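You operate a simulated robot arm through the tools that you are given. There is no shell and no other tool.

You are at the controls of a simulated two-armed robot. One attempt, no reset.

## Task
Hold the red sieve on the shelf table steady with one hand and put the spring from the grey table top in it with the other.

It is judged by the outcome, as a careful person would: the job done as asked, and still so three seconds after it is handed in. It fails if anything else is knocked over, pushed out of place, dropped, spilled or broken.

## Robot
Two 6-joint arms with two-finger grippers on one trunk, on a base that moves. Base frame: it is fixed to the floor where the robot stands at the start and does not move with it; the origin is under the middle of the robot, x ahead of it, y to its left, z up. Units: mm, rad, N and s.
The left shoulder is at the start at [30, 178, 888], the right one opposite. With the tool pointing down near the work surface each hand reaches from about 100 to 840 mm from the robot's upright axis, wherever it stands, measured 20 degrees to its own side. Places, roughly: red sieve [-1500, -1000, 750]; spring [-4000, -1000, 750]. Payload 2.54 kg a hand.
The TCP of each hand is the grasp point between the finger pads, 30 mm short of the fingertips. In the tool frame z runs along the fingers and y along their closing line. The gripper opens to 116 mm; its body begins 95 mm behind the TCP.
Orientation is that of the tool frame in the base frame, as a unit quaternion [x, y, z, w]. With the fingers straight down and closing along the base's y, the tool's x points along the base's -x, its y along +y and its z along -z.

## Interface
- The arms move only by the tool move_arm. It takes "left_commands", "right_commands" or both (then of equal length, played together; a hand with none holds still); each is a list of rows, each a list of 2 entries, a list of its own where there are three numbers: the shift along the base's x, y, z in units of 40 mm (1.0 is 40 mm), then the turn, a rotation vector about the base's x, y, z in units of 5 degrees (1.0 is 5 degrees). In form: [[[x, y, z], [ax, ay, az]], ...]. A call has 1 to 20 rows; each row shifts and turns the commanded pose from where the row before left it. "left_claw" and "right_claw" are, for a hand that has rows, the opening, from 0 (shut) to 1 (fully open), set as the call begins (left out, the last holds). A call with a number of a shift or a turn outside -1 to 1 is refused whole. A row lasts 0.2 s, in which the tool goes at most 50 mm and 0.15 rad; a call with a longer step from one row to the next is refused whole, and so is a gripper value outside its range. A pose out of reach is approached as far as the arm can. The call stops where the force on the tool passes 40 N (or 10 N more than at its start, if that is more) or the arm is blocked; 0.2 s more then pass. Each finger travels about 153 mm/s and halts on what it meets, pressing with about 23 N; the grip force reading is that of the motor and also rises with nothing between the fingers. The clock runs only during rows and for 0.2 s after the last one: add rows that do not move to give the fingers time. The reply holds the time, the measured pose of the TCP, the force on the tool along the base axes, the opening and the grip force, in the units named above and with some noise, with the torque about the TCP (base axes, N m) and any sound that the robot's microphone picked up, and new pictures: "pictures" is both (left out), scene, wrist or none (wrist: the cameras of the hands that moved).
- Cameras (640 x 400 px; columns grow to the right, rows downward): "scene" is now at [55.7, -8.5, 1623.5]; the picture's right is [-0.10, -0.99, 0.00], its down [-0.62, 0.07, -0.78] and it looks along [0.77, -0.08, -0.63] (base axes); focal length 263 px, centre (320, 200). "left" rides on the left gripper at [69, 15, -122] in its tool frame; the picture's right is [-0.21, 0.98, 0.00], its down [-0.83, -0.18, -0.53] and it looks along [-0.52, -0.11, 0.85] (tool axes); focal length 251 px, centre (320, 200). "right" rides on the right gripper at [69, -15, -122] in its tool frame; the picture's right is [0.21, 0.98, 0.00], its down [-0.83, 0.18, -0.53] and it looks along [-0.52, 0.11, 0.85] (tool axes); focal length 251 px, centre (320, 200). There is no depth. A picture from a camera that has moved, and an enlarged one, comes with that camera's place and axes in the base frame and with its lens.
- lift_body(by): moves the trunk up (or, below 0, down) by that many mm; the arms and the scene camera ride with it, the base frame stays. It gives what a move gives, with no picture.
- drive_base(legs): drives the robot by 1 to 6 legs, each [ahead, left, turn to the left] in mm, mm and rad, along the robot's own axes; the way and the turn of a leg run together, so that a leg with both is an arc; at most 1500 mm and 3.142 rad a leg. The arms and the cameras ride along, it lands a little off, and it stops where it bumps. It gives what a move gives, and a new picture of the scene camera.
- pan_tilt(pan, tilt): turns the head with the scene camera to pan (to the left, within 2.496 rad either way) and tilt (down, from -0.506 to 1.204), counted from straight ahead of the robot. It gives what a move gives, and a new picture of the scene camera.
- inspect(camera, box): a new picture of the part [left, top, right, bottom] of that camera's present view, enlarged. The clock stands still meanwhile.
- finish_job(): hands the job in; it is judged then, once.

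Places have to be worked out from the pictures, the camera data and where the tool is seen. Open the grippers and draw the arms clear of the work before you hand the job in, unless the task says otherwise.

The tools are called after "Request:" as a command line: name --argument value ..., lists and objects as JSON in quotes. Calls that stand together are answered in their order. move_arm: Moves the arms, as the interface text tells. Its arguments: {"type":"object","properties":{"left_commands":{"type":"array","items":{"type":"array"}},"left_claw":{"type":"number"},"right_commands":{"type":"array","items":{"type":"array"}},"right_claw":{"type":"number"},"pictures":{"type":"string","enum":["both","scene","wrist","none"]}},"required":[]} The other tools are called the same way: lift_body (by) moves the trunk up or down; drive_base (legs) drives the base; pan_tilt (pan, tilt) turns the head that bears the scene camera; inspect (camera, box) takes an enlarged picture of a part of a camera's view; finish_job () hands the job in.

At the start:

```text
time: 0.0
left_position: [486.4, 240.0, 1030.0]
left_orientation: [0.0, 1.0, 0.0, 0.0]
left_ft_force: [0.2, -0.9, -0.1]
left_ft_torque: [-0.02, 0.02, -0.01]
left_width: 115.8
left_grasp_force: 0.0
right_position: [511.5, -273.4, 984.5]
right_orientation: [0.0, 1.0, 0.0, 0.001]
right_ft_force: [0.8, -0.1, 0.0]
right_ft_torque: [0.0, 0.01, 0.02]
right_width: 116.1
right_grasp_force: 0.1
trunk travel left (down, up): [-100.0, 440.0]
robot x, y, heading: [-1.6, 0.7, 0.001]
head pan, tilt (commanded): [-0.105, 0.679]
```

scene: 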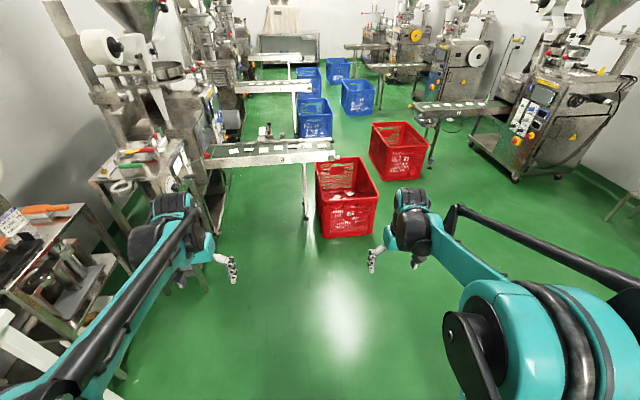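
right: 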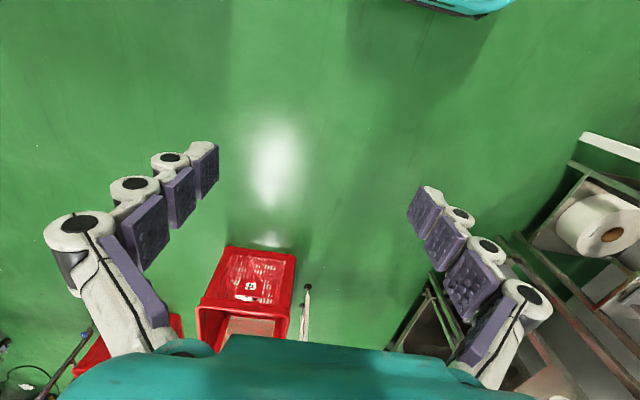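
left: 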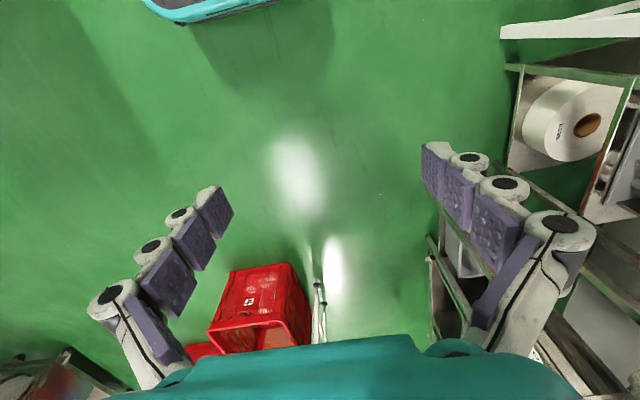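

The pictures show the floor and machines ahead; the work lies behind me. I'll turn the head to the right and back to look for the sieve and the spring tables.

Request:
pan_tilt --pan -2.4 --tilt 0.5

```text
time: 2.1
left_position: [487.7, 241.0, 1030.9]
left_orientation: [0.0, 1.0, -0.001, 0.0]
left_ft_force: [0.0, 0.2, -0.3]
left_ft_torque: [0.03, -0.01, 0.04]
left_width: 116.1
left_grasp_force: 0.0
right_position: [512.4, -271.7, 984.6]
right_orientation: [0.001, 1.0, 0.0, 0.0]
right_ft_force: [0.9, 0.3, -0.5]
right_ft_torque: [-0.01, 0.03, -0.03]
right_width: 115.9
right_grasp_force: 0.2
trunk travel left (down, up): [-100.0, 440.0]
robot x, y, heading: [2.2, -3.9, -0.001]
head pan, tilt (commanded): [-2.4, 0.499]
camera scene: at [-96.6, -61.0, 1639.4], right [-0.68, 0.74, 0.0], down [0.35, 0.32, -0.88], along [-0.65, -0.59, -0.48], focal length 263 px, centre (320, 200)
```

scene: 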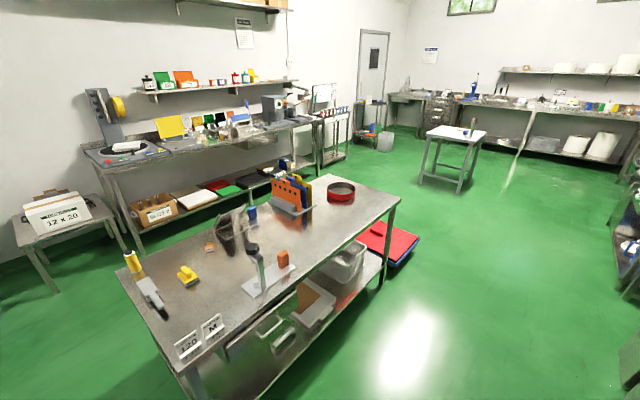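

The red sieve stands at the far end of the steel shelf table, and a small table with something on it stands further off. I'll enlarge both.

Request:
inspect --camera "scene" --box '[240, 150, 420, 262]'

Request:
inspect --camera "scene" --box '[380, 80, 540, 200]'

```text
3.56 times, centred on (330, 206) of scene
camera zoom: at [-96.6, -61.0, 1639.4], right [-0.68, 0.74, 0.0], down [0.35, 0.32, -0.88], along [-0.65, -0.59, -0.48], focal length 936 px, centre (284, 179)
```

zoom: 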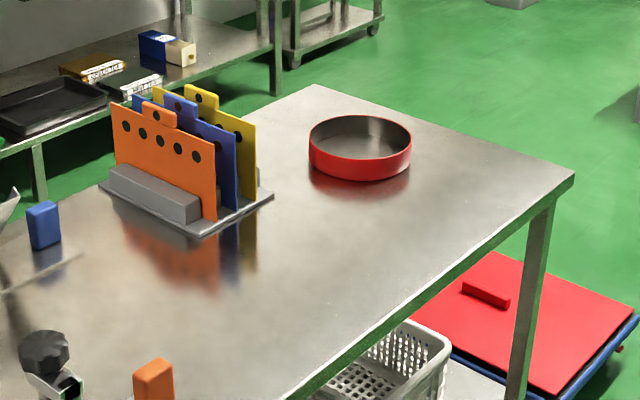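

```text
3.33 times, centred on (460, 140) of scene
camera zoom: at [-96.6, -61.0, 1639.4], right [-0.68, 0.74, 0.0], down [0.35, 0.32, -0.88], along [-0.65, -0.59, -0.48], focal length 877 px, centre (-147, 400)
```

zoom: 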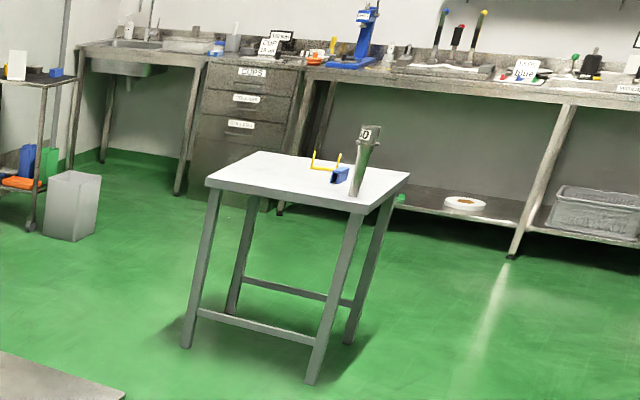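

The sieve is near (-1480, -1100) on the long shelf table, and the small grey table with several things sits around (-3850, -1050). Before turning I look to the left side and downward for obstacles close to the robot.

Request:
pan_tilt --pan 1.4 --tilt 0.8

Request:
pan_tilt --pan 2.45 --tilt 0.5

Request:
pan_tilt --pan -1.2 --tilt 0.9

```text
time: 5.3
left_position: [487.1, 239.7, 1029.8]
left_orientation: [0.0, 1.0, 0.0, 0.0]
left_ft_force: [-0.1, -0.2, 0.4]
left_ft_torque: [0.01, -0.01, 0.0]
left_width: 116.1
left_grasp_force: 0.0
right_position: [512.4, -273.0, 986.2]
right_orientation: [0.0, 1.0, -0.001, 0.001]
right_ft_force: [0.0, 0.3, -0.5]
right_ft_torque: [0.01, 0.0, 0.01]
right_width: 115.7
right_grasp_force: 0.0
trunk travel left (down, up): [-100.0, 440.0]
robot x, y, heading: [0.3, -0.5, 0.001]
head pan, tilt (commanded): [1.4, 0.799]
camera scene: at [-15.8, 80.0, 1613.5], right [0.99, -0.17, 0.0], down [-0.12, -0.71, -0.7], along [0.12, 0.69, -0.72], focal length 263 px, centre (320, 200)
```

scene: 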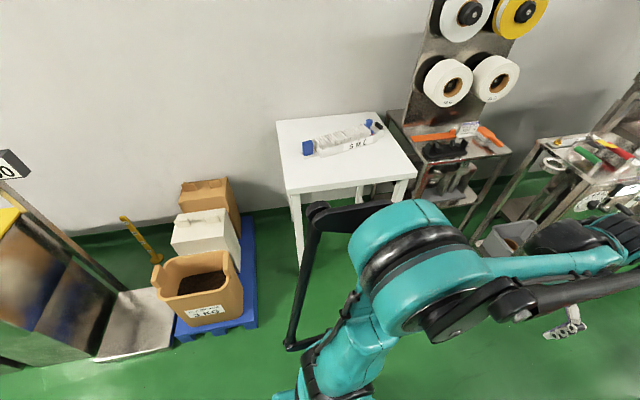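

```text
time: 6.6
left_position: [486.2, 239.7, 1031.1]
left_orientation: [0.0, 1.0, 0.0, 0.0]
left_ft_force: [0.3, 0.3, 0.2]
left_ft_torque: [-0.02, 0.03, 0.01]
left_width: 116.0
left_grasp_force: 0.0
right_position: [514.2, -272.5, 984.5]
right_orientation: [-0.001, 1.0, 0.001, 0.001]
right_ft_force: [-0.9, -1.2, 0.8]
right_ft_torque: [-0.03, 0.01, 0.01]
right_width: 116.0
right_grasp_force: 0.0
trunk travel left (down, up): [-100.0, 440.0]
robot x, y, heading: [-1.4, -4.7, 0.004]
head pan, tilt (commanded): [2.45, 0.499]
camera scene: at [-99.6, 58.5, 1639.4], right [0.64, 0.77, 0.0], down [0.37, -0.31, -0.88], along [-0.68, 0.56, -0.48], focal length 263 px, centre (320, 200)
```

scene: 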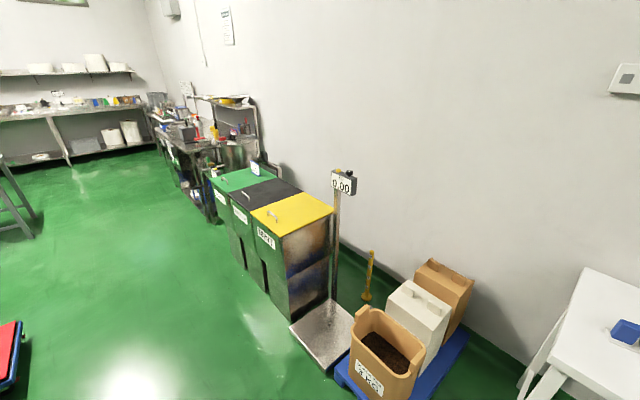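

```text
time: 9.6
left_position: [487.3, 240.0, 1030.2]
left_orientation: [0.0, 1.0, 0.0, 0.0]
left_ft_force: [0.8, -0.2, -0.4]
left_ft_torque: [0.02, -0.01, -0.01]
left_width: 116.3
left_grasp_force: 0.1
right_position: [512.3, -273.7, 984.9]
right_orientation: [0.0, 1.0, -0.001, 0.0]
right_ft_force: [0.1, 0.5, -0.2]
right_ft_torque: [0.02, 0.0, -0.02]
right_width: 116.0
right_grasp_force: 0.0
trunk travel left (down, up): [-100.0, 440.0]
robot x, y, heading: [0.8, 2.7, -0.003]
head pan, tilt (commanded): [-1.201, 0.901]
camera scene: at [-2.2, -69.9, 1605.5], right [-0.93, -0.36, 0.0], down [-0.28, 0.73, -0.62], along [0.22, -0.58, -0.78], focal length 263 px, centre (320, 200)
```

scene: 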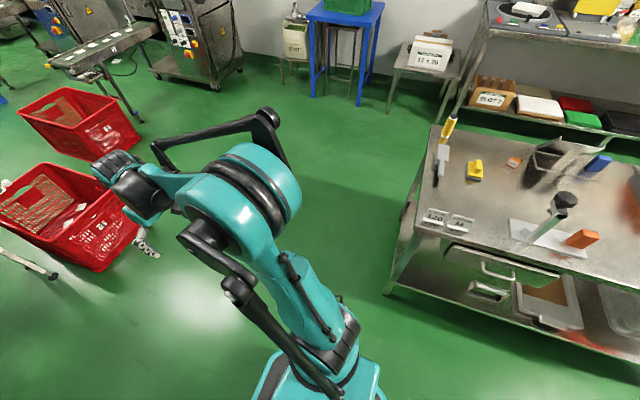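

The surroundings within arm's sweep look clear (bins beyond 650 mm to the left, white table at about 1 m). I turn left in place to face the back, then re-aim the head ahead.

Request:
drive_base --legs '[[0, 0, 3.141]]'

Request:
pan_tilt --pan 0.2 --tilt 0.5

```text
time: 17.4
left_position: [-484.2, -246.1, 1030.7]
left_orientation: [1.0, 0.005, 0.0, 0.0]
left_ft_force: [0.7, -0.9, 0.0]
left_ft_torque: [-0.03, 0.03, 0.01]
left_width: 116.2
left_grasp_force: 0.0
right_position: [-514.6, 267.6, 985.4]
right_orientation: [1.0, 0.005, 0.0, 0.0]
right_ft_force: [0.3, -0.4, 0.0]
right_ft_torque: [-0.02, -0.03, -0.04]
right_width: 116.1
right_grasp_force: 0.0
trunk travel left (down, up): [-100.0, 440.0]
robot x, y, heading: [2.8, -0.9, -3.131]
head pan, tilt (commanded): [-1.201, 0.901]
camera scene: at [1.9, 70.8, 1605.5], right [0.93, 0.37, 0.0], down [0.29, -0.73, -0.62], along [-0.23, 0.58, -0.78], focal length 263 px, centre (320, 200)
```

scene: 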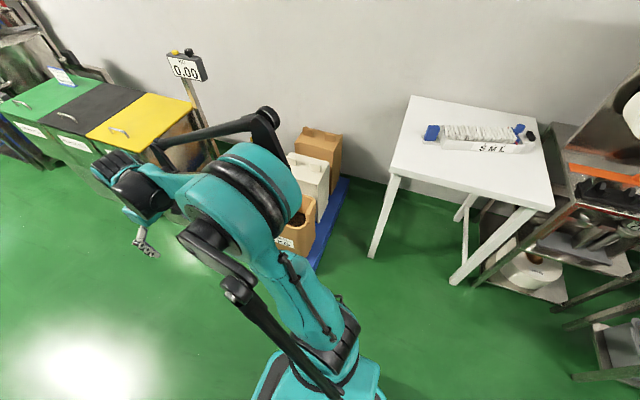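

```text
time: 18.9
left_position: [-485.4, -245.9, 1030.2]
left_orientation: [1.0, 0.006, 0.001, 0.0]
left_ft_force: [-0.2, -0.4, -0.8]
left_ft_torque: [0.0, 0.01, 0.02]
left_width: 115.9
left_grasp_force: 0.0
right_position: [-514.1, 267.0, 985.3]
right_orientation: [1.0, 0.006, 0.0, 0.0]
right_ft_force: [-0.5, 0.3, -0.2]
right_ft_torque: [0.01, 0.02, 0.01]
right_width: 115.9
right_grasp_force: 0.0
trunk travel left (down, up): [-100.0, 440.0]
robot x, y, heading: [2.6, -1.7, -3.13]
head pan, tilt (commanded): [0.201, 0.499]
camera scene: at [-59.0, -18.2, 1639.4], right [-0.21, 0.98, 0.0], down [0.47, 0.1, -0.88], along [-0.86, -0.18, -0.48], focal length 263 px, centre (320, 200)
```

scene: 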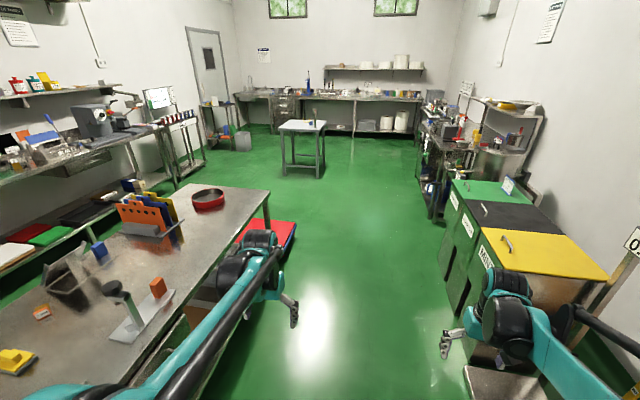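

The lane straight ahead (y between the shelf table edge ≈ -700 and the bins ≈ +560) is open. I drive 1500 mm and then 900 mm ahead, then look again.

Request:
drive_base --legs '[[1500, 0, 0], [900, 0, 0]]'

Request:
pan_tilt --pan 0.6 --tilt 0.5

```text
time: 30.6
left_position: [-2887.4, -227.5, 1030.5]
left_orientation: [1.0, -0.005, 0.0, 0.0]
left_ft_force: [0.3, 0.5, 0.1]
left_ft_torque: [-0.03, 0.02, 0.02]
left_width: 116.1
left_grasp_force: 0.1
right_position: [-2907.2, 286.4, 983.8]
right_orientation: [1.0, -0.005, 0.0, -0.001]
right_ft_force: [-0.3, -0.1, 0.0]
right_ft_torque: [-0.03, -0.02, 0.02]
right_width: 116.1
right_grasp_force: 0.0
trunk travel left (down, up): [-100.0, 440.0]
robot x, y, heading: [-2397.1, 6.8, 3.13]
head pan, tilt (commanded): [0.201, 0.499]
camera scene: at [-2458.6, -8.8, 1639.4], right [-0.19, 0.98, 0.0], down [0.47, 0.09, -0.88], along [-0.86, -0.17, -0.48], focal length 263 px, centre (320, 200)
```

scene: 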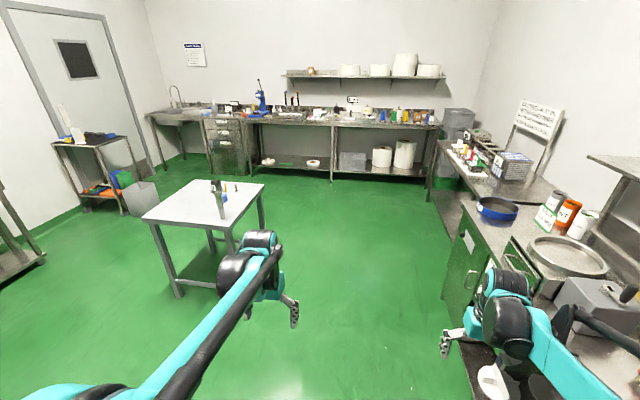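

```text
time: 31.5
left_position: [-2888.3, -228.0, 1031.2]
left_orientation: [1.0, -0.005, 0.0, 0.0]
left_ft_force: [0.2, 0.1, 0.4]
left_ft_torque: [0.0, 0.01, 0.0]
left_width: 116.0
left_grasp_force: 0.0
right_position: [-2907.1, 286.5, 984.9]
right_orientation: [1.0, -0.006, 0.0, 0.0]
right_ft_force: [0.9, 0.1, -0.1]
right_ft_torque: [0.01, -0.03, 0.0]
right_width: 116.2
right_grasp_force: 0.0
trunk travel left (down, up): [-100.0, 440.0]
robot x, y, heading: [-2398.1, 4.8, 3.132]
head pan, tilt (commanded): [0.6, 0.499]
camera scene: at [-2444.4, -42.2, 1639.4], right [-0.56, 0.83, 0.0], down [0.4, 0.27, -0.88], along [-0.73, -0.49, -0.48], focal length 263 px, centre (320, 200)
```

scene: 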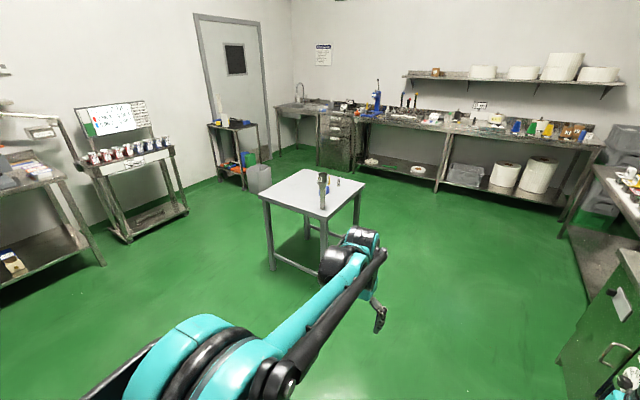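

I can see the grey table better from here; I enlarge it to identify the spring.

Request:
inspect --camera "scene" --box '[256, 155, 376, 230]'

```text
5.33 times, centred on (316, 192) of scene
camera zoom: at [-2444.4, -42.2, 1639.4], right [-0.56, 0.83, 0.0], down [0.4, 0.27, -0.88], along [-0.73, -0.49, -0.48], focal length 1403 px, centre (341, 240)
```

zoom: 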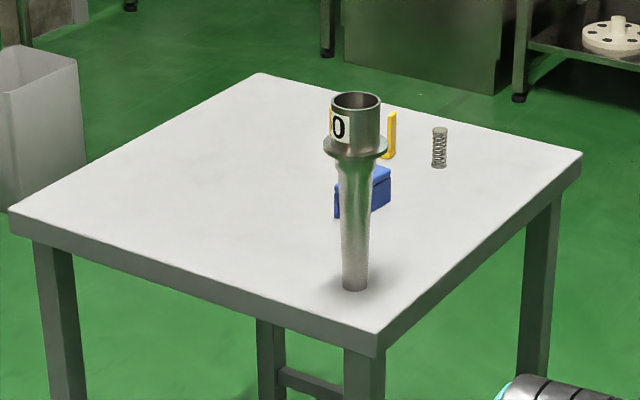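

The spring is the small standing coil near (-4060, -955), with a tall funnel stood at (-3700, -866) and a blue box around (-3900, -1000). I'll approach from the +y side, left of nothing tall: drive to about (-4262, -100) and turn left to face -y.

Request:
drive_base --legs '[[1500, 80, 0], [365, 0, 0], [0, 0, 1.58]]'

Request:
pan_tilt --pan 0.2 --tilt 0.7

```text
refused: leg 1 is longer than a leg can be; nothing moved
```

```text
time: 32.4
left_position: [-2888.7, -227.4, 1029.6]
left_orientation: [1.0, -0.004, 0.0, -0.001]
left_ft_force: [0.0, 0.1, -0.5]
left_ft_torque: [-0.02, -0.03, 0.05]
left_width: 116.0
left_grasp_force: 0.0
right_position: [-2908.2, 285.8, 985.6]
right_orientation: [1.0, -0.005, 0.0, 0.0]
right_ft_force: [0.5, -1.1, -0.4]
right_ft_torque: [-0.01, -0.04, 0.01]
right_width: 115.9
right_grasp_force: 0.0
trunk travel left (down, up): [-100.0, 440.0]
robot x, y, heading: [-2398.5, 7.0, 3.128]
head pan, tilt (commanded): [0.201, 0.7]
camera scene: at [-2452.1, -7.8, 1621.7], right [-0.19, 0.98, 0.0], down [0.63, 0.12, -0.77], along [-0.75, -0.15, -0.64], focal length 263 px, centre (320, 200)
```

scene: 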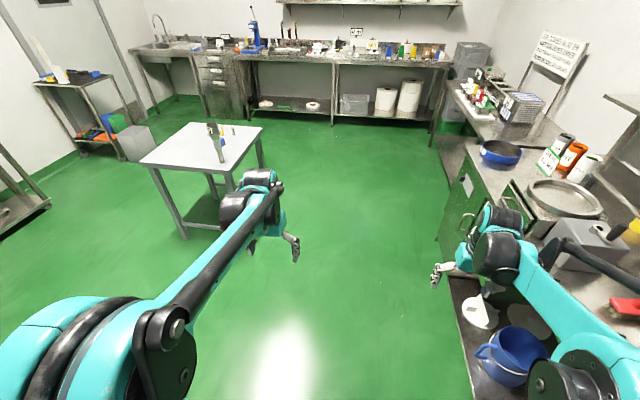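

The leg was just over the limit; I split it. The counter on the right begins near y = 650, so shifting slightly left while driving keeps good clearance.

Request:
drive_base --legs '[[1000, 80, 0], [865, 0, 0], [0, 0, 1.58]]'

Request:
pan_tilt --pan 0.25 --tilt 0.75

```text
time: 45.6
left_position: [-4002.6, -540.9, 1031.9]
left_orientation: [0.703, 0.712, 0.0, 0.0]
left_ft_force: [0.2, 0.0, 0.1]
left_ft_torque: [0.0, 0.02, 0.01]
left_width: 116.1
left_grasp_force: 0.0
right_position: [-4515.9, -571.7, 985.0]
right_orientation: [0.703, 0.711, 0.0, 0.0]
right_ft_force: [0.6, 0.0, 0.3]
right_ft_torque: [0.01, 0.01, 0.0]
right_width: 116.1
right_grasp_force: 0.0
trunk travel left (down, up): [-100.0, 440.0]
robot x, y, heading: [-4245.2, -55.5, -1.556]
head pan, tilt (commanded): [0.201, 0.7]
camera scene: at [-4230.8, -108.9, 1621.7], right [-0.98, -0.21, 0.0], down [-0.14, 0.63, -0.76], along [0.16, -0.75, -0.64], focal length 263 px, centre (320, 200)
```

scene: 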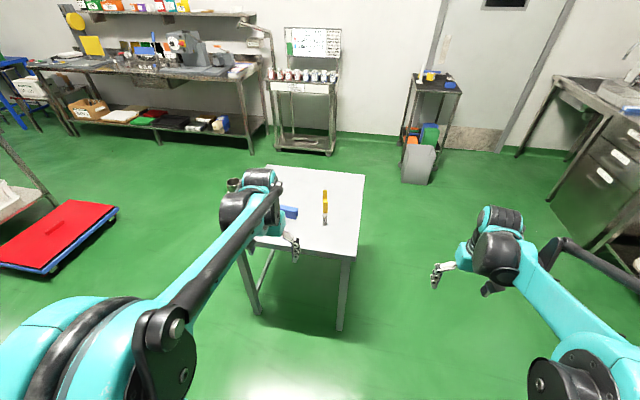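

```text
time: 46.2
left_position: [-4002.9, -539.3, 1030.3]
left_orientation: [0.703, 0.712, 0.001, 0.0]
left_ft_force: [0.2, -0.3, 0.6]
left_ft_torque: [-0.03, -0.01, 0.02]
left_width: 115.8
left_grasp_force: 0.1
right_position: [-4515.7, -570.9, 985.5]
right_orientation: [0.703, 0.711, -0.001, -0.001]
right_ft_force: [-0.7, -0.6, -0.8]
right_ft_torque: [0.02, 0.03, 0.01]
right_width: 116.0
right_grasp_force: 0.1
trunk travel left (down, up): [-100.0, 440.0]
robot x, y, heading: [-4252.3, -57.1, -1.557]
head pan, tilt (commanded): [0.25, 0.75]
camera scene: at [-4227.6, -106.0, 1617.5], right [-0.97, -0.26, 0.0], down [-0.18, 0.66, -0.73], along [0.19, -0.71, -0.68], focal length 263 px, centre (320, 200)
```

scene: 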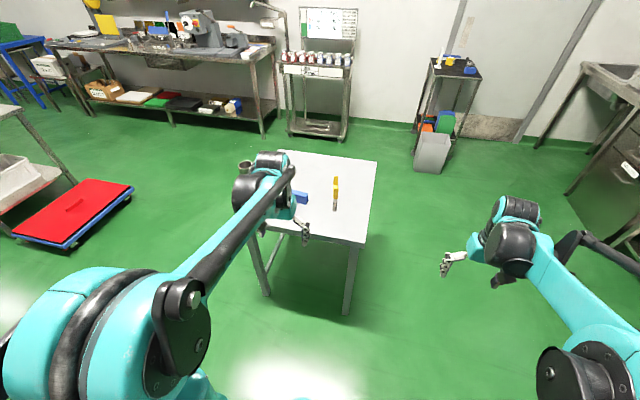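

Now facing the table from the +y side. I enlarge the table to locate the spring and funnel more exactly.

Request:
inspect --camera "scene" --box '[230, 145, 390, 245]'

```text
4.00 times, centred on (310, 195) of scene
camera zoom: at [-4227.6, -106.0, 1617.5], right [-0.97, -0.26, 0.0], down [-0.18, 0.66, -0.73], along [0.19, -0.71, -0.68], focal length 1052 px, centre (360, 220)
```

zoom: 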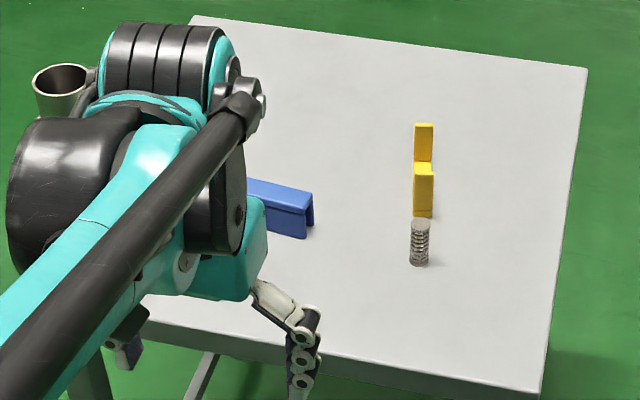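

The spring stands at about (-4069, -955) on a top at z ≈ 745, its tip near z ≈ 810, with a yellow bracket some 80 mm behind it. I first shift the left hand over to x ≈ -4069 (away from the funnel), then drive 250 mm nearer.

Request:
move_arm --left_commands '[[[-0.8, 0, 0.5], [0, 0, 0]], [[-0.8, 0, 0.5], [0, 0, 0]], [[0, 0, 0], [0, 0, 0]]]' --pictures "none"

Request:
drive_base --legs '[[250, 0, 0]]'

Request:
pan_tilt --pan 0.1 --tilt 0.95

```text
time: 47.0
left_position: [-4067.4, -541.2, 1070.4]
left_orientation: [0.703, 0.711, 0.0, -0.001]
left_ft_force: [0.2, -0.7, -0.4]
left_ft_torque: [-0.04, 0.01, -0.01]
left_width: 116.5
left_grasp_force: 0.1
right_position: [-4515.8, -571.1, 985.2]
right_orientation: [0.703, 0.711, 0.0, 0.0]
right_ft_force: [0.0, 0.9, 0.1]
right_ft_torque: [-0.02, -0.02, -0.03]
right_width: 116.0
right_grasp_force: 0.0
trunk travel left (down, up): [-100.0, 440.0]
robot x, y, heading: [-4248.2, -55.3, -1.561]
head pan, tilt (commanded): [0.25, 0.75]
```

```text
time: 48.8
left_position: [-4064.8, -790.7, 1069.7]
left_orientation: [0.703, 0.711, 0.0, 0.001]
left_ft_force: [0.3, -0.6, 0.2]
left_ft_torque: [0.04, -0.01, 0.0]
left_width: 116.2
left_grasp_force: 0.0
right_position: [-4513.6, -820.6, 984.6]
right_orientation: [0.703, 0.711, 0.001, 0.0]
right_ft_force: [0.0, 0.1, -0.5]
right_ft_torque: [0.02, -0.01, 0.03]
right_width: 116.0
right_grasp_force: 0.0
trunk travel left (down, up): [-100.0, 440.0]
robot x, y, heading: [-4245.1, -305.2, -1.564]
head pan, tilt (commanded): [0.25, 0.75]
camera scene: at [-4224.7, -356.4, 1617.4], right [-0.97, -0.26, 0.0], down [-0.18, 0.66, -0.73], along [0.19, -0.71, -0.68], focal length 263 px, centre (320, 200)
```

scene: 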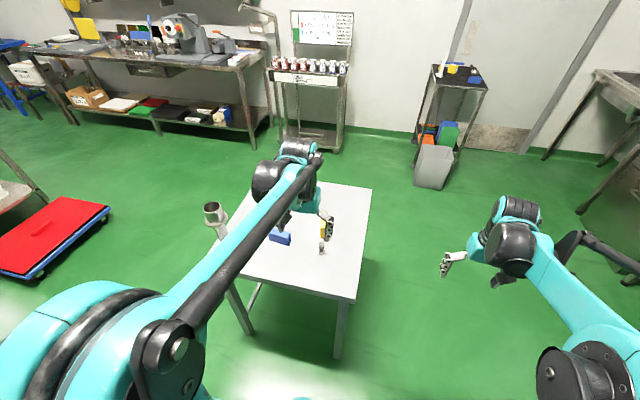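

```text
time: 49.5
left_position: [-4066.4, -790.0, 1070.9]
left_orientation: [0.704, 0.711, 0.001, 0.0]
left_ft_force: [0.2, -0.9, 0.7]
left_ft_torque: [-0.01, 0.02, -0.02]
left_width: 115.9
left_grasp_force: 0.0
right_position: [-4513.1, -819.9, 984.4]
right_orientation: [0.703, 0.711, 0.0, 0.0]
right_ft_force: [-1.1, 0.1, 0.4]
right_ft_torque: [-0.02, 0.0, 0.01]
right_width: 115.7
right_grasp_force: 0.1
trunk travel left (down, up): [-100.0, 440.0]
robot x, y, heading: [-4251.4, -303.8, -1.558]
head pan, tilt (commanded): [0.099, 0.949]
camera scene: at [-4238.0, -347.0, 1602.0], right [-0.99, -0.11, 0.0], down [-0.09, 0.81, -0.58], along [0.06, -0.58, -0.81], focal length 263 px, centre (320, 200)
```

scene: 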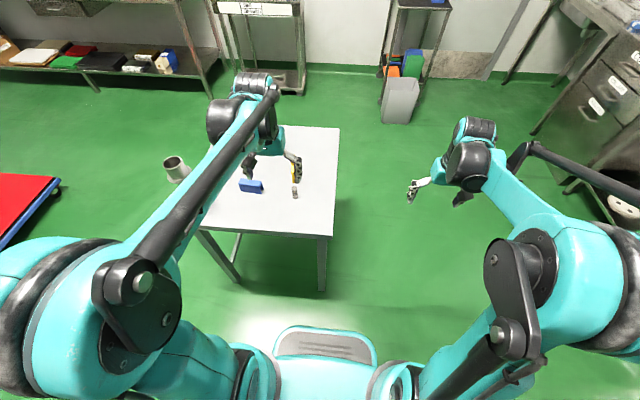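

The robot stands well; the left hand hovers at (-4066, -790, 1070). I look through the left wrist camera for the spring.

Request:
inspect --camera "left" --box '[0, 0, 640, 400]'

Request:
inspect --camera "scene" --box '[160, 120, 360, 245]'

```text
1.00 times, centred on (320, 200) of left (not enlarged: the box is as wide or as high as the picture)
camera zoom: at [-4050.7, -720.1, 1192.4], right [0.98, -0.2, 0.0], down [-0.17, -0.83, 0.53], along [-0.11, -0.52, -0.85], focal length 251 px, centre (320, 200)
```

zoom: 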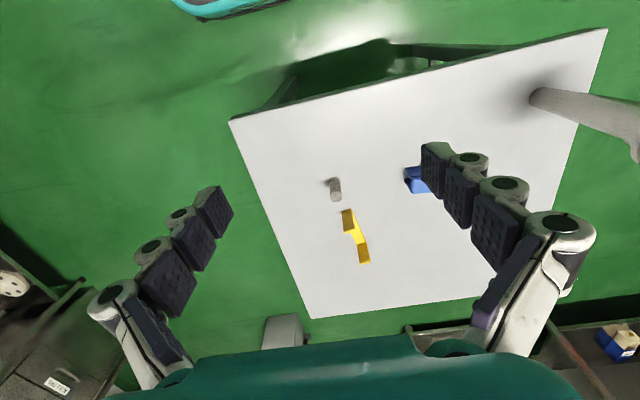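

```text
3.20 times, centred on (260, 182) of scene
camera zoom: at [-4238.0, -347.0, 1602.0], right [-0.99, -0.11, 0.0], down [-0.09, 0.81, -0.58], along [0.06, -0.58, -0.81], focal length 842 px, centre (512, 256)
```

zoom: 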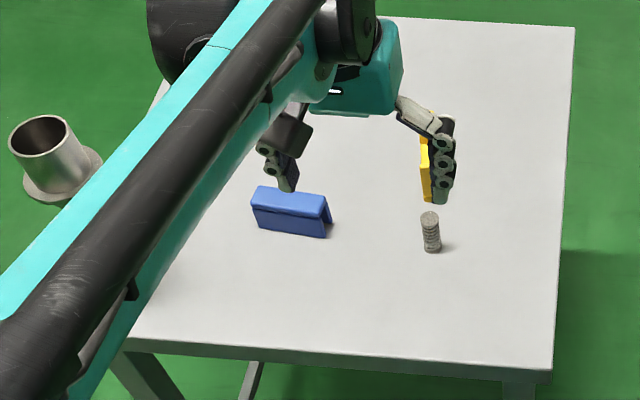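

Three views agree: the spring's base is at about (-4070, -957) with z ≈ 744. I bring the left hand over it at TCP z ≈ 900 and check with the wrist camera.

Request:
move_arm --left_commands '[[[-0.02, -0.835, -0.85], [0, 0, 0]], [[-0.02, -0.835, -0.85], [0, 0, 0]], [[-0.02, -0.835, -0.85], [0, 0, 0]], [[-0.02, -0.835, -0.85], [0, 0, 0]], [[-0.02, -0.835, -0.85], [0, 0, 0]], [[0, 0, 0], [0, 0, 0]]]' --left_claw 1.0

```text
time: 51.0
left_position: [-4068.4, -955.2, 899.4]
left_orientation: [0.704, 0.711, -0.002, 0.001]
left_ft_force: [-0.3, -0.1, -0.5]
left_ft_torque: [-0.05, -0.03, 0.0]
left_width: 116.0
left_grasp_force: 0.0
right_position: [-4513.3, -818.8, 984.6]
right_orientation: [0.704, 0.711, 0.0, 0.0]
right_ft_force: [-0.9, 0.0, -0.8]
right_ft_torque: [-0.05, -0.01, 0.0]
right_width: 115.7
right_grasp_force: 0.1
trunk travel left (down, up): [-100.0, 440.0]
robot x, y, heading: [-4243.2, -307.3, -1.565]
head pan, tilt (commanded): [0.099, 0.949]
camera scene: at [-4238.1, -345.9, 1602.0], right [-0.99, -0.11, 0.0], down [-0.09, 0.81, -0.58], along [0.06, -0.58, -0.81], focal length 263 px, centre (320, 200)
camera left: at [-4054.5, -885.9, 1022.4], right [0.98, -0.2, 0.0], down [-0.17, -0.83, 0.53], along [-0.11, -0.52, -0.85], focal length 251 px, centre (320, 200)
```

scene: 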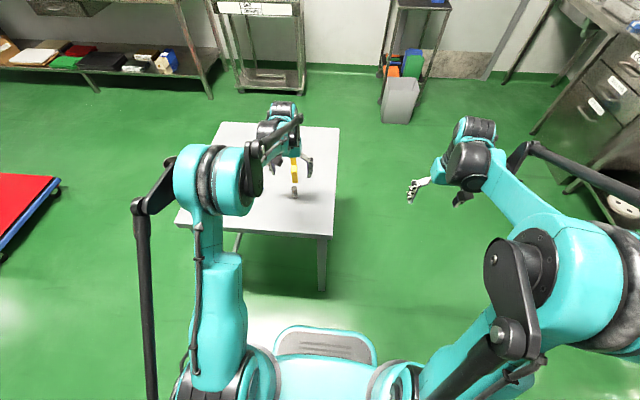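
left: 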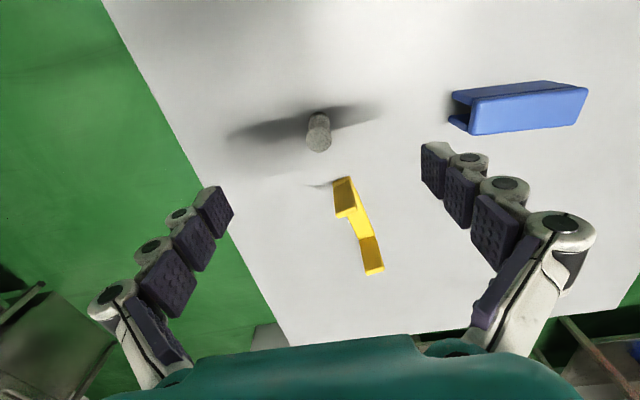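

The spring lies at (-4070.5, -957), top near z ≈ 815, right under the hand; the elbow is well above the funnel. I lower the hand to TCP z ≈ 787 with the fingers open around it.

Request:
move_arm --left_commands '[[[-0.03, -0.03, -0.7], [0, 0, 0]], [[-0.02, -0.02, -0.7], [0, 0, 0]], [[0, 0, -0.7], [0, 0, 0]], [[0, 0, -0.7], [0, 0, 0]], [[0, 0, 0], [0, 0, 0]]]' --left_claw 1.0

```text
time: 52.1
left_position: [-4071.8, -958.6, 788.7]
left_orientation: [0.703, 0.711, 0.0, 0.0]
left_ft_force: [0.0, 0.0, -0.7]
left_ft_torque: [-0.01, -0.01, 0.0]
left_width: 116.0
left_grasp_force: 0.0
right_position: [-4513.8, -819.3, 985.5]
right_orientation: [0.704, 0.711, 0.001, 0.0]
right_ft_force: [0.4, -0.8, 0.2]
right_ft_torque: [-0.01, -0.01, -0.01]
right_width: 116.1
right_grasp_force: 0.0
trunk travel left (down, up): [-100.0, 440.0]
robot x, y, heading: [-4243.9, -302.4, -1.558]
head pan, tilt (commanded): [0.099, 0.949]
camera scene: at [-4238.1, -346.9, 1602.0], right [-0.99, -0.11, 0.0], down [-0.09, 0.81, -0.58], along [0.06, -0.58, -0.81], focal length 263 px, centre (320, 200)
camera left: at [-4056.5, -889.5, 910.6], right [0.98, -0.2, 0.0], down [-0.17, -0.83, 0.53], along [-0.11, -0.52, -0.85], focal length 251 px, centre (320, 200)
```

scene: 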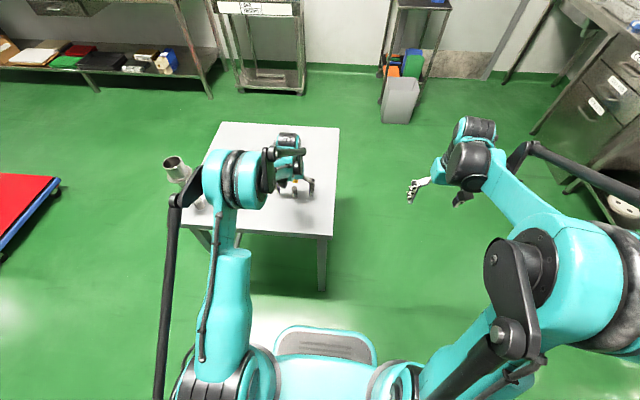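
left: 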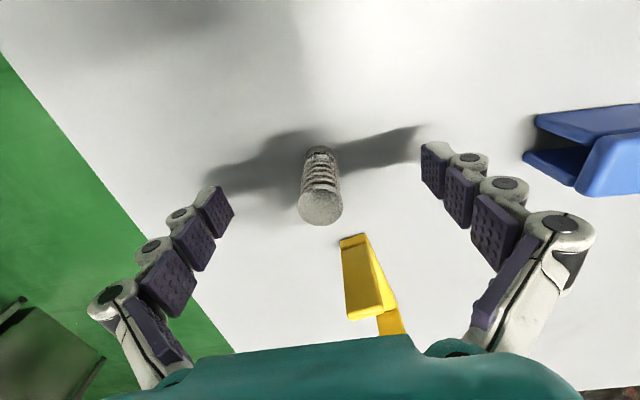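

The spring is centred between the fingers (TCP pixel ≈ (320,192)), and the funnel still stands. I close the left gripper on it.

Request:
move_arm --left_commands '[[[0, 0, 0], [0, 0, 0]], [[0, 0, 0], [0, 0, 0]], [[0, 0, 0], [0, 0, 0]], [[0, 0, 0], [0, 0, 0]], [[0, 0, 0], [0, 0, 0]]]' --left_claw 0.0 --pictures "wrist"

```text
time: 53.4
left_position: [-4070.8, -960.3, 789.1]
left_orientation: [0.703, 0.711, -0.001, 0.0]
left_ft_force: [-0.6, -0.1, -0.1]
left_ft_torque: [-0.01, -0.03, 0.0]
left_width: 21.7
left_grasp_force: 23.0
right_position: [-4512.6, -818.7, 984.7]
right_orientation: [0.703, 0.711, 0.0, 0.0]
right_ft_force: [0.5, -0.5, -0.7]
right_ft_torque: [0.01, 0.02, 0.02]
right_width: 116.0
right_grasp_force: 0.0
trunk travel left (down, up): [-100.0, 440.0]
robot x, y, heading: [-4245.6, -304.1, -1.558]
head pan, tilt (commanded): [0.099, 0.949]
camera left: at [-4056.4, -889.6, 910.8], right [0.98, -0.2, 0.0], down [-0.17, -0.83, 0.53], along [-0.11, -0.52, -0.85], focal length 251 px, centre (320, 200)
```

left: 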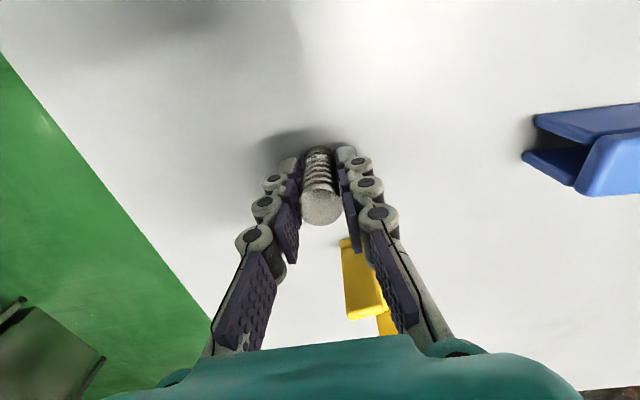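

The spring is held (21.7 mm wide, 23 N). I lift it straight up and then back along the way I came.

Request:
move_arm --left_commands '[[[0, 0, 0.5], [0, 0, 0]], [[0, 0, 0.8], [0, 0, 0]], [[0, 0, 0.8], [0, 0, 0]], [[0, 0, 0.8], [0, 0, 0]], [[0, 0.5, 0.8], [0, 0, 0]], [[0, 0.8, 0.8], [0, 0, 0]], [[0, 0.8, 0.8], [0, 0, 0]], [[0, 0.8, 0.8], [0, 0, 0]], [[0, 0.8, 0.7], [0, 0, 0]], [[0, 0.5, 0.2], [0, 0, 0]], [[0, 0, 0], [0, 0, 0]]]' --left_claw 0.0

```text
time: 55.8
left_position: [-4071.7, -790.9, 1069.6]
left_orientation: [0.703, 0.711, 0.0, 0.0]
left_ft_force: [0.7, -0.4, -0.2]
left_ft_torque: [0.03, -0.01, 0.05]
left_width: 21.6
left_grasp_force: 23.0
right_position: [-4512.7, -819.2, 984.8]
right_orientation: [0.703, 0.711, 0.0, 0.0]
right_ft_force: [0.3, 0.1, 0.4]
right_ft_torque: [-0.01, -0.02, 0.0]
right_width: 115.7
right_grasp_force: 0.2
trunk travel left (down, up): [-100.0, 440.0]
robot x, y, heading: [-4246.4, -312.1, -1.56]
head pan, tilt (commanded): [0.099, 0.949]
camera scene: at [-4238.0, -347.4, 1601.9], right [-0.99, -0.11, 0.0], down [-0.09, 0.81, -0.58], along [0.06, -0.58, -0.81], focal length 263 px, centre (320, 200)
camera left: at [-4056.7, -722.3, 1190.1], right [0.98, -0.2, 0.0], down [-0.17, -0.83, 0.53], along [-0.11, -0.52, -0.85], focal length 251 px, centre (320, 200)
```

scene: 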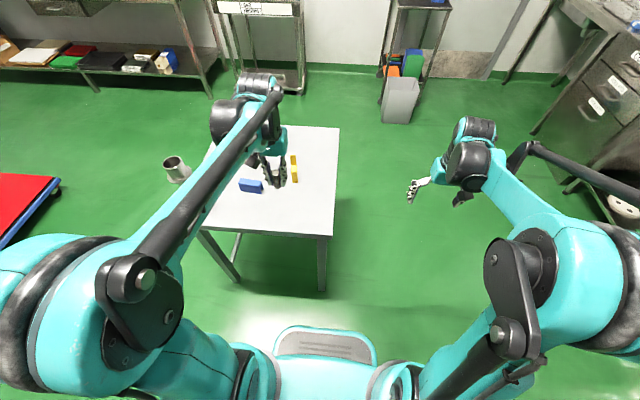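
left: 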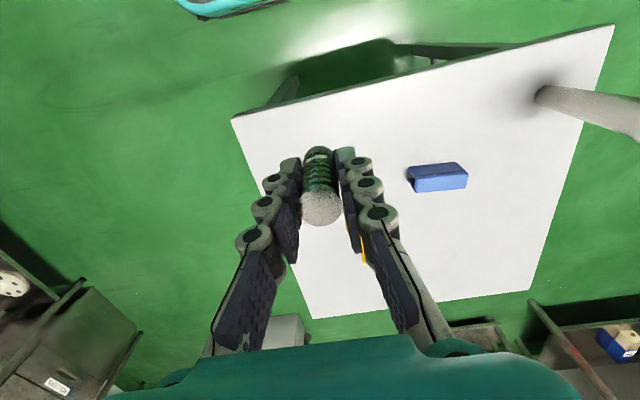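

The spring is secure. I back away from the table 260 mm and then move sideways to the left toward the shelf table, staying in the lane near y ≈ -50.

Request:
drive_base --legs '[[-260, 0, 0], [0, 1300, 0]]'

Request:
pan_tilt --pan 0.9 --tilt 0.6

```text
time: 63.7
left_position: [-2779.4, -516.5, 1066.4]
left_orientation: [0.703, 0.711, 0.0, 0.001]
left_ft_force: [0.3, 0.5, -0.6]
left_ft_torque: [-0.02, 0.0, 0.02]
left_width: 21.5
left_grasp_force: 22.7
right_position: [-3221.0, -545.1, 985.6]
right_orientation: [0.703, 0.711, 0.0, 0.0]
right_ft_force: [-0.7, -0.2, -0.3]
right_ft_torque: [-0.03, 0.01, 0.04]
right_width: 115.9
right_grasp_force: 0.1
trunk travel left (down, up): [-100.0, 440.0]
robot x, y, heading: [-2955.3, -34.4, -1.559]
head pan, tilt (commanded): [0.099, 0.949]
camera scene: at [-2946.1, -72.2, 1601.9], right [-0.99, -0.11, 0.0], down [-0.09, 0.81, -0.58], along [0.06, -0.58, -0.81], focal length 263 px, centre (320, 200)
```

scene: 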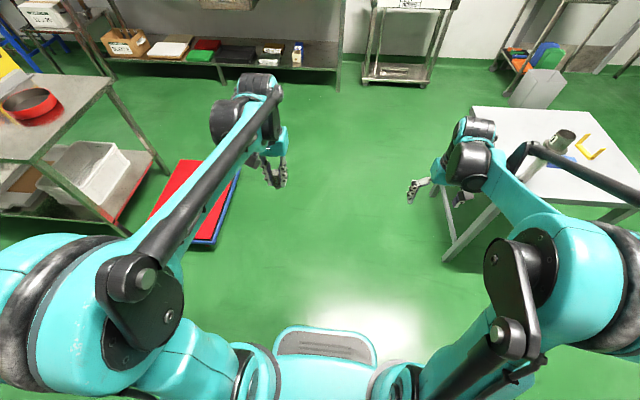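

```text
time: 64.9
left_position: [-2779.7, -516.1, 1068.6]
left_orientation: [0.703, 0.711, 0.0, -0.001]
left_ft_force: [0.5, 0.7, -0.3]
left_ft_torque: [-0.01, 0.01, 0.01]
left_width: 21.5
left_grasp_force: 23.5
right_position: [-3222.6, -543.8, 984.8]
right_orientation: [0.703, 0.711, 0.0, 0.0]
right_ft_force: [0.2, -0.6, 0.3]
right_ft_torque: [-0.01, -0.01, 0.01]
right_width: 116.1
right_grasp_force: 0.1
trunk travel left (down, up): [-100.0, 440.0]
robot x, y, heading: [-2954.1, -31.4, -1.561]
head pan, tilt (commanded): [0.901, 0.6]
camera scene: at [-2884.7, -54.1, 1630.3], right [-0.61, -0.79, 0.0], down [-0.45, 0.35, -0.82], along [0.65, -0.51, -0.57], focal length 263 px, centre (320, 200)
```

scene: 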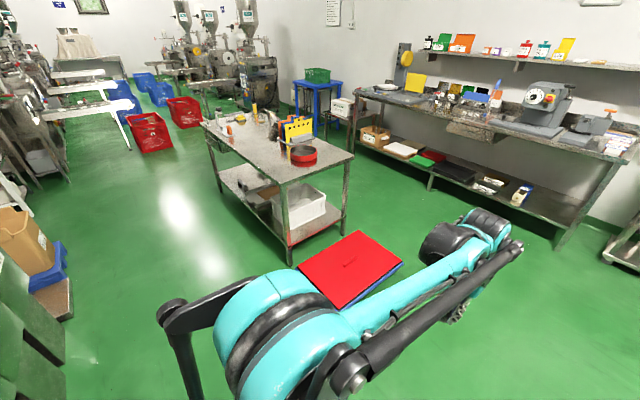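

The lane to the left is clear. I enlarge the sieve from this angle to refine its position before moving on.

Request:
inspect --camera "scene" --box '[190, 100, 370, 260]'

```text
2.50 times, centred on (280, 180) of scene
camera zoom: at [-2884.7, -54.1, 1630.3], right [-0.61, -0.79, 0.0], down [-0.45, 0.35, -0.82], along [0.65, -0.51, -0.57], focal length 658 px, centre (420, 250)
```

zoom: 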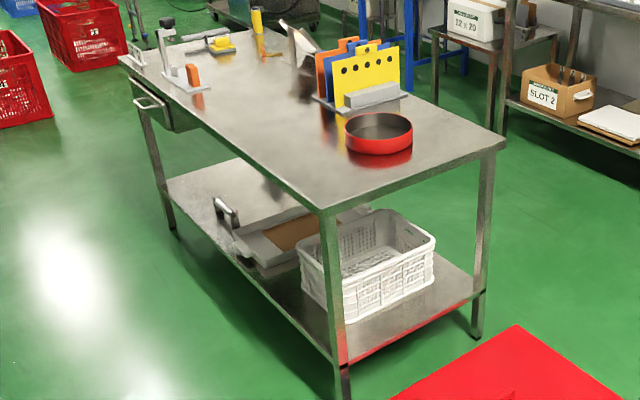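

Triangulating from both views, the sieve is nearer (-1400, -1055) and this table top is higher, about z ≈ 785; its front edge is near y ≈ -720. I move left 1480 mm to stand in front of it and look again.

Request:
drive_base --legs '[[0, 1480, 0]]'

Request:
pan_tilt --pan 0.1 --tilt 0.7

```text
time: 72.2
left_position: [-1297.0, -506.1, 1068.8]
left_orientation: [0.706, 0.709, 0.0, 0.0]
left_ft_force: [0.3, 0.6, -1.3]
left_ft_torque: [0.02, 0.0, 0.0]
left_width: 21.5
left_grasp_force: 23.1
right_position: [-1741.2, -531.4, 985.0]
right_orientation: [0.705, 0.709, 0.0, 0.0]
right_ft_force: [0.2, -0.2, 0.1]
right_ft_torque: [0.0, -0.03, -0.03]
right_width: 116.2
right_grasp_force: 0.0
trunk travel left (down, up): [-100.0, 440.0]
robot x, y, heading: [-1467.2, -15.3, -1.564]
head pan, tilt (commanded): [0.901, 0.6]
camera scene: at [-1400.2, -42.4, 1630.3], right [-0.62, -0.79, 0.0], down [-0.45, 0.35, -0.82], along [0.65, -0.51, -0.57], focal length 263 px, centre (320, 200)
```

scene: 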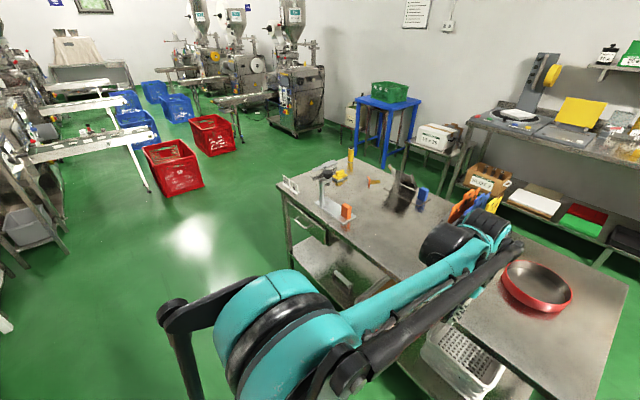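

```text
time: 73.3
left_position: [-1298.0, -504.6, 1068.1]
left_orientation: [0.705, 0.709, 0.001, 0.001]
left_ft_force: [0.3, 0.0, 0.3]
left_ft_torque: [0.04, 0.03, 0.01]
left_width: 21.3
left_grasp_force: 23.1
right_position: [-1741.7, -530.3, 984.6]
right_orientation: [0.705, 0.709, 0.0, 0.0]
right_ft_force: [-0.1, 0.1, -0.6]
right_ft_torque: [0.04, -0.03, -0.03]
right_width: 116.2
right_grasp_force: 0.0
trunk travel left (down, up): [-100.0, 440.0]
robot x, y, heading: [-1471.1, -17.7, -1.563]
head pan, tilt (commanded): [0.099, 0.7]
camera scene: at [-1461.2, -72.4, 1621.7], right [-0.99, -0.11, 0.0], down [-0.07, 0.64, -0.76], along [0.08, -0.76, -0.64], focal length 263 px, centre (320, 200)
```

scene: 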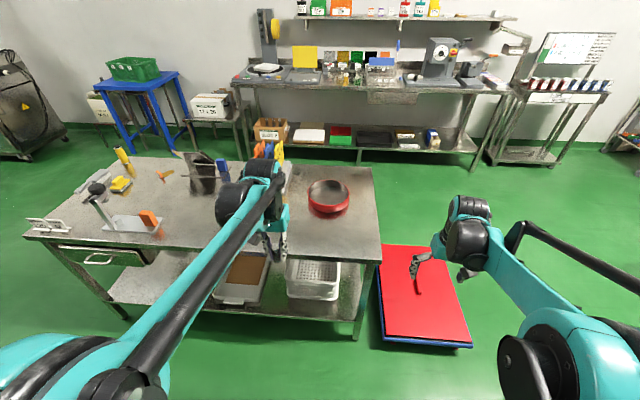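

Request:
inspect --camera "scene" --box '[230, 140, 400, 270]'

```text
3.08 times, centred on (315, 205) of scene
camera zoom: at [-1461.2, -72.4, 1621.7], right [-0.99, -0.11, 0.0], down [-0.07, 0.64, -0.76], along [0.08, -0.76, -0.64], focal length 810 px, centre (335, 185)
```

zoom: 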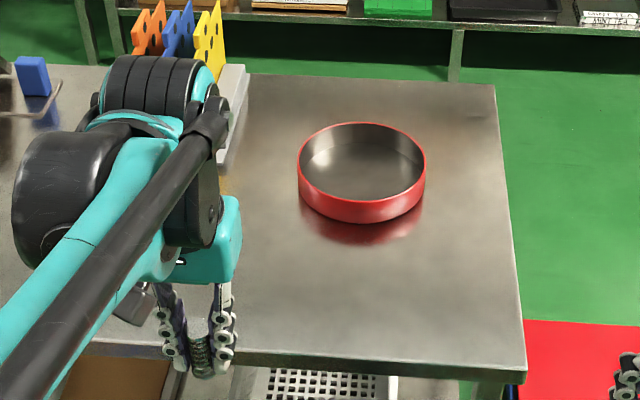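

The sieve's rim centre is at about (-1398, -1057), rim z ≈ 843, diameter ≈ 200 mm, table z ≈ 785–795, front edge y ≈ -720; the board rack begins about x > -1180. I move left 40 mm and ahead 310 mm, keeping the base clear of the table edge.

Request:
drive_base --legs '[[0, 40, 0], [310, 0, 0]]'

Request:
pan_tilt --pan 0.0 --tilt 0.95

```text
time: 75.9
left_position: [-1255.1, -816.3, 1069.3]
left_orientation: [0.704, 0.71, -0.001, 0.0]
left_ft_force: [-0.5, -0.4, -0.8]
left_ft_torque: [0.02, -0.04, 0.0]
left_width: 21.3
left_grasp_force: 23.0
right_position: [-1698.0, -841.4, 984.5]
right_orientation: [0.705, 0.71, 0.001, 0.0]
right_ft_force: [-0.8, 0.7, -0.7]
right_ft_torque: [0.05, 0.0, 0.0]
right_width: 116.0
right_grasp_force: 0.0
trunk travel left (down, up): [-100.0, 440.0]
robot x, y, heading: [-1427.6, -325.5, -1.561]
head pan, tilt (commanded): [0.099, 0.7]
camera scene: at [-1419.1, -383.4, 1621.6], right [-0.99, -0.11, 0.0], down [-0.07, 0.64, -0.76], along [0.08, -0.76, -0.64], focal length 263 px, centre (320, 200)
```

scene: 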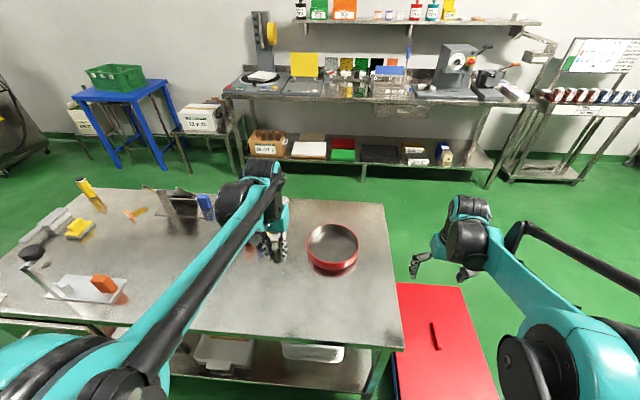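

```text
time: 76.7
left_position: [-1256.2, -815.6, 1068.8]
left_orientation: [0.705, 0.709, -0.001, 0.0]
left_ft_force: [0.0, -0.4, -0.4]
left_ft_torque: [0.0, -0.05, -0.01]
left_width: 21.3
left_grasp_force: 23.2
right_position: [-1698.1, -841.9, 985.9]
right_orientation: [0.705, 0.71, -0.001, 0.0]
right_ft_force: [0.4, 0.3, -0.4]
right_ft_torque: [0.02, 0.03, -0.02]
right_width: 115.9
right_grasp_force: 0.0
trunk travel left (down, up): [-100.0, 440.0]
robot x, y, heading: [-1431.8, -330.4, -1.562]
head pan, tilt (commanded): [0.0, 0.949]
camera scene: at [-1427.6, -370.4, 1602.0], right [-1.0, -0.01, 0.0], down [-0.01, 0.81, -0.58], along [0.0, -0.58, -0.81], focal length 263 px, centre (320, 200)
```

scene: 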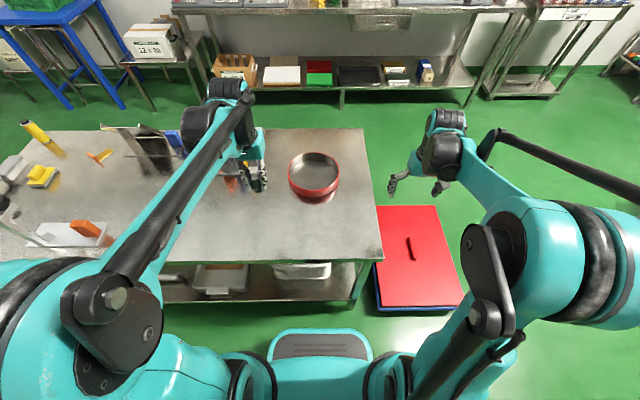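

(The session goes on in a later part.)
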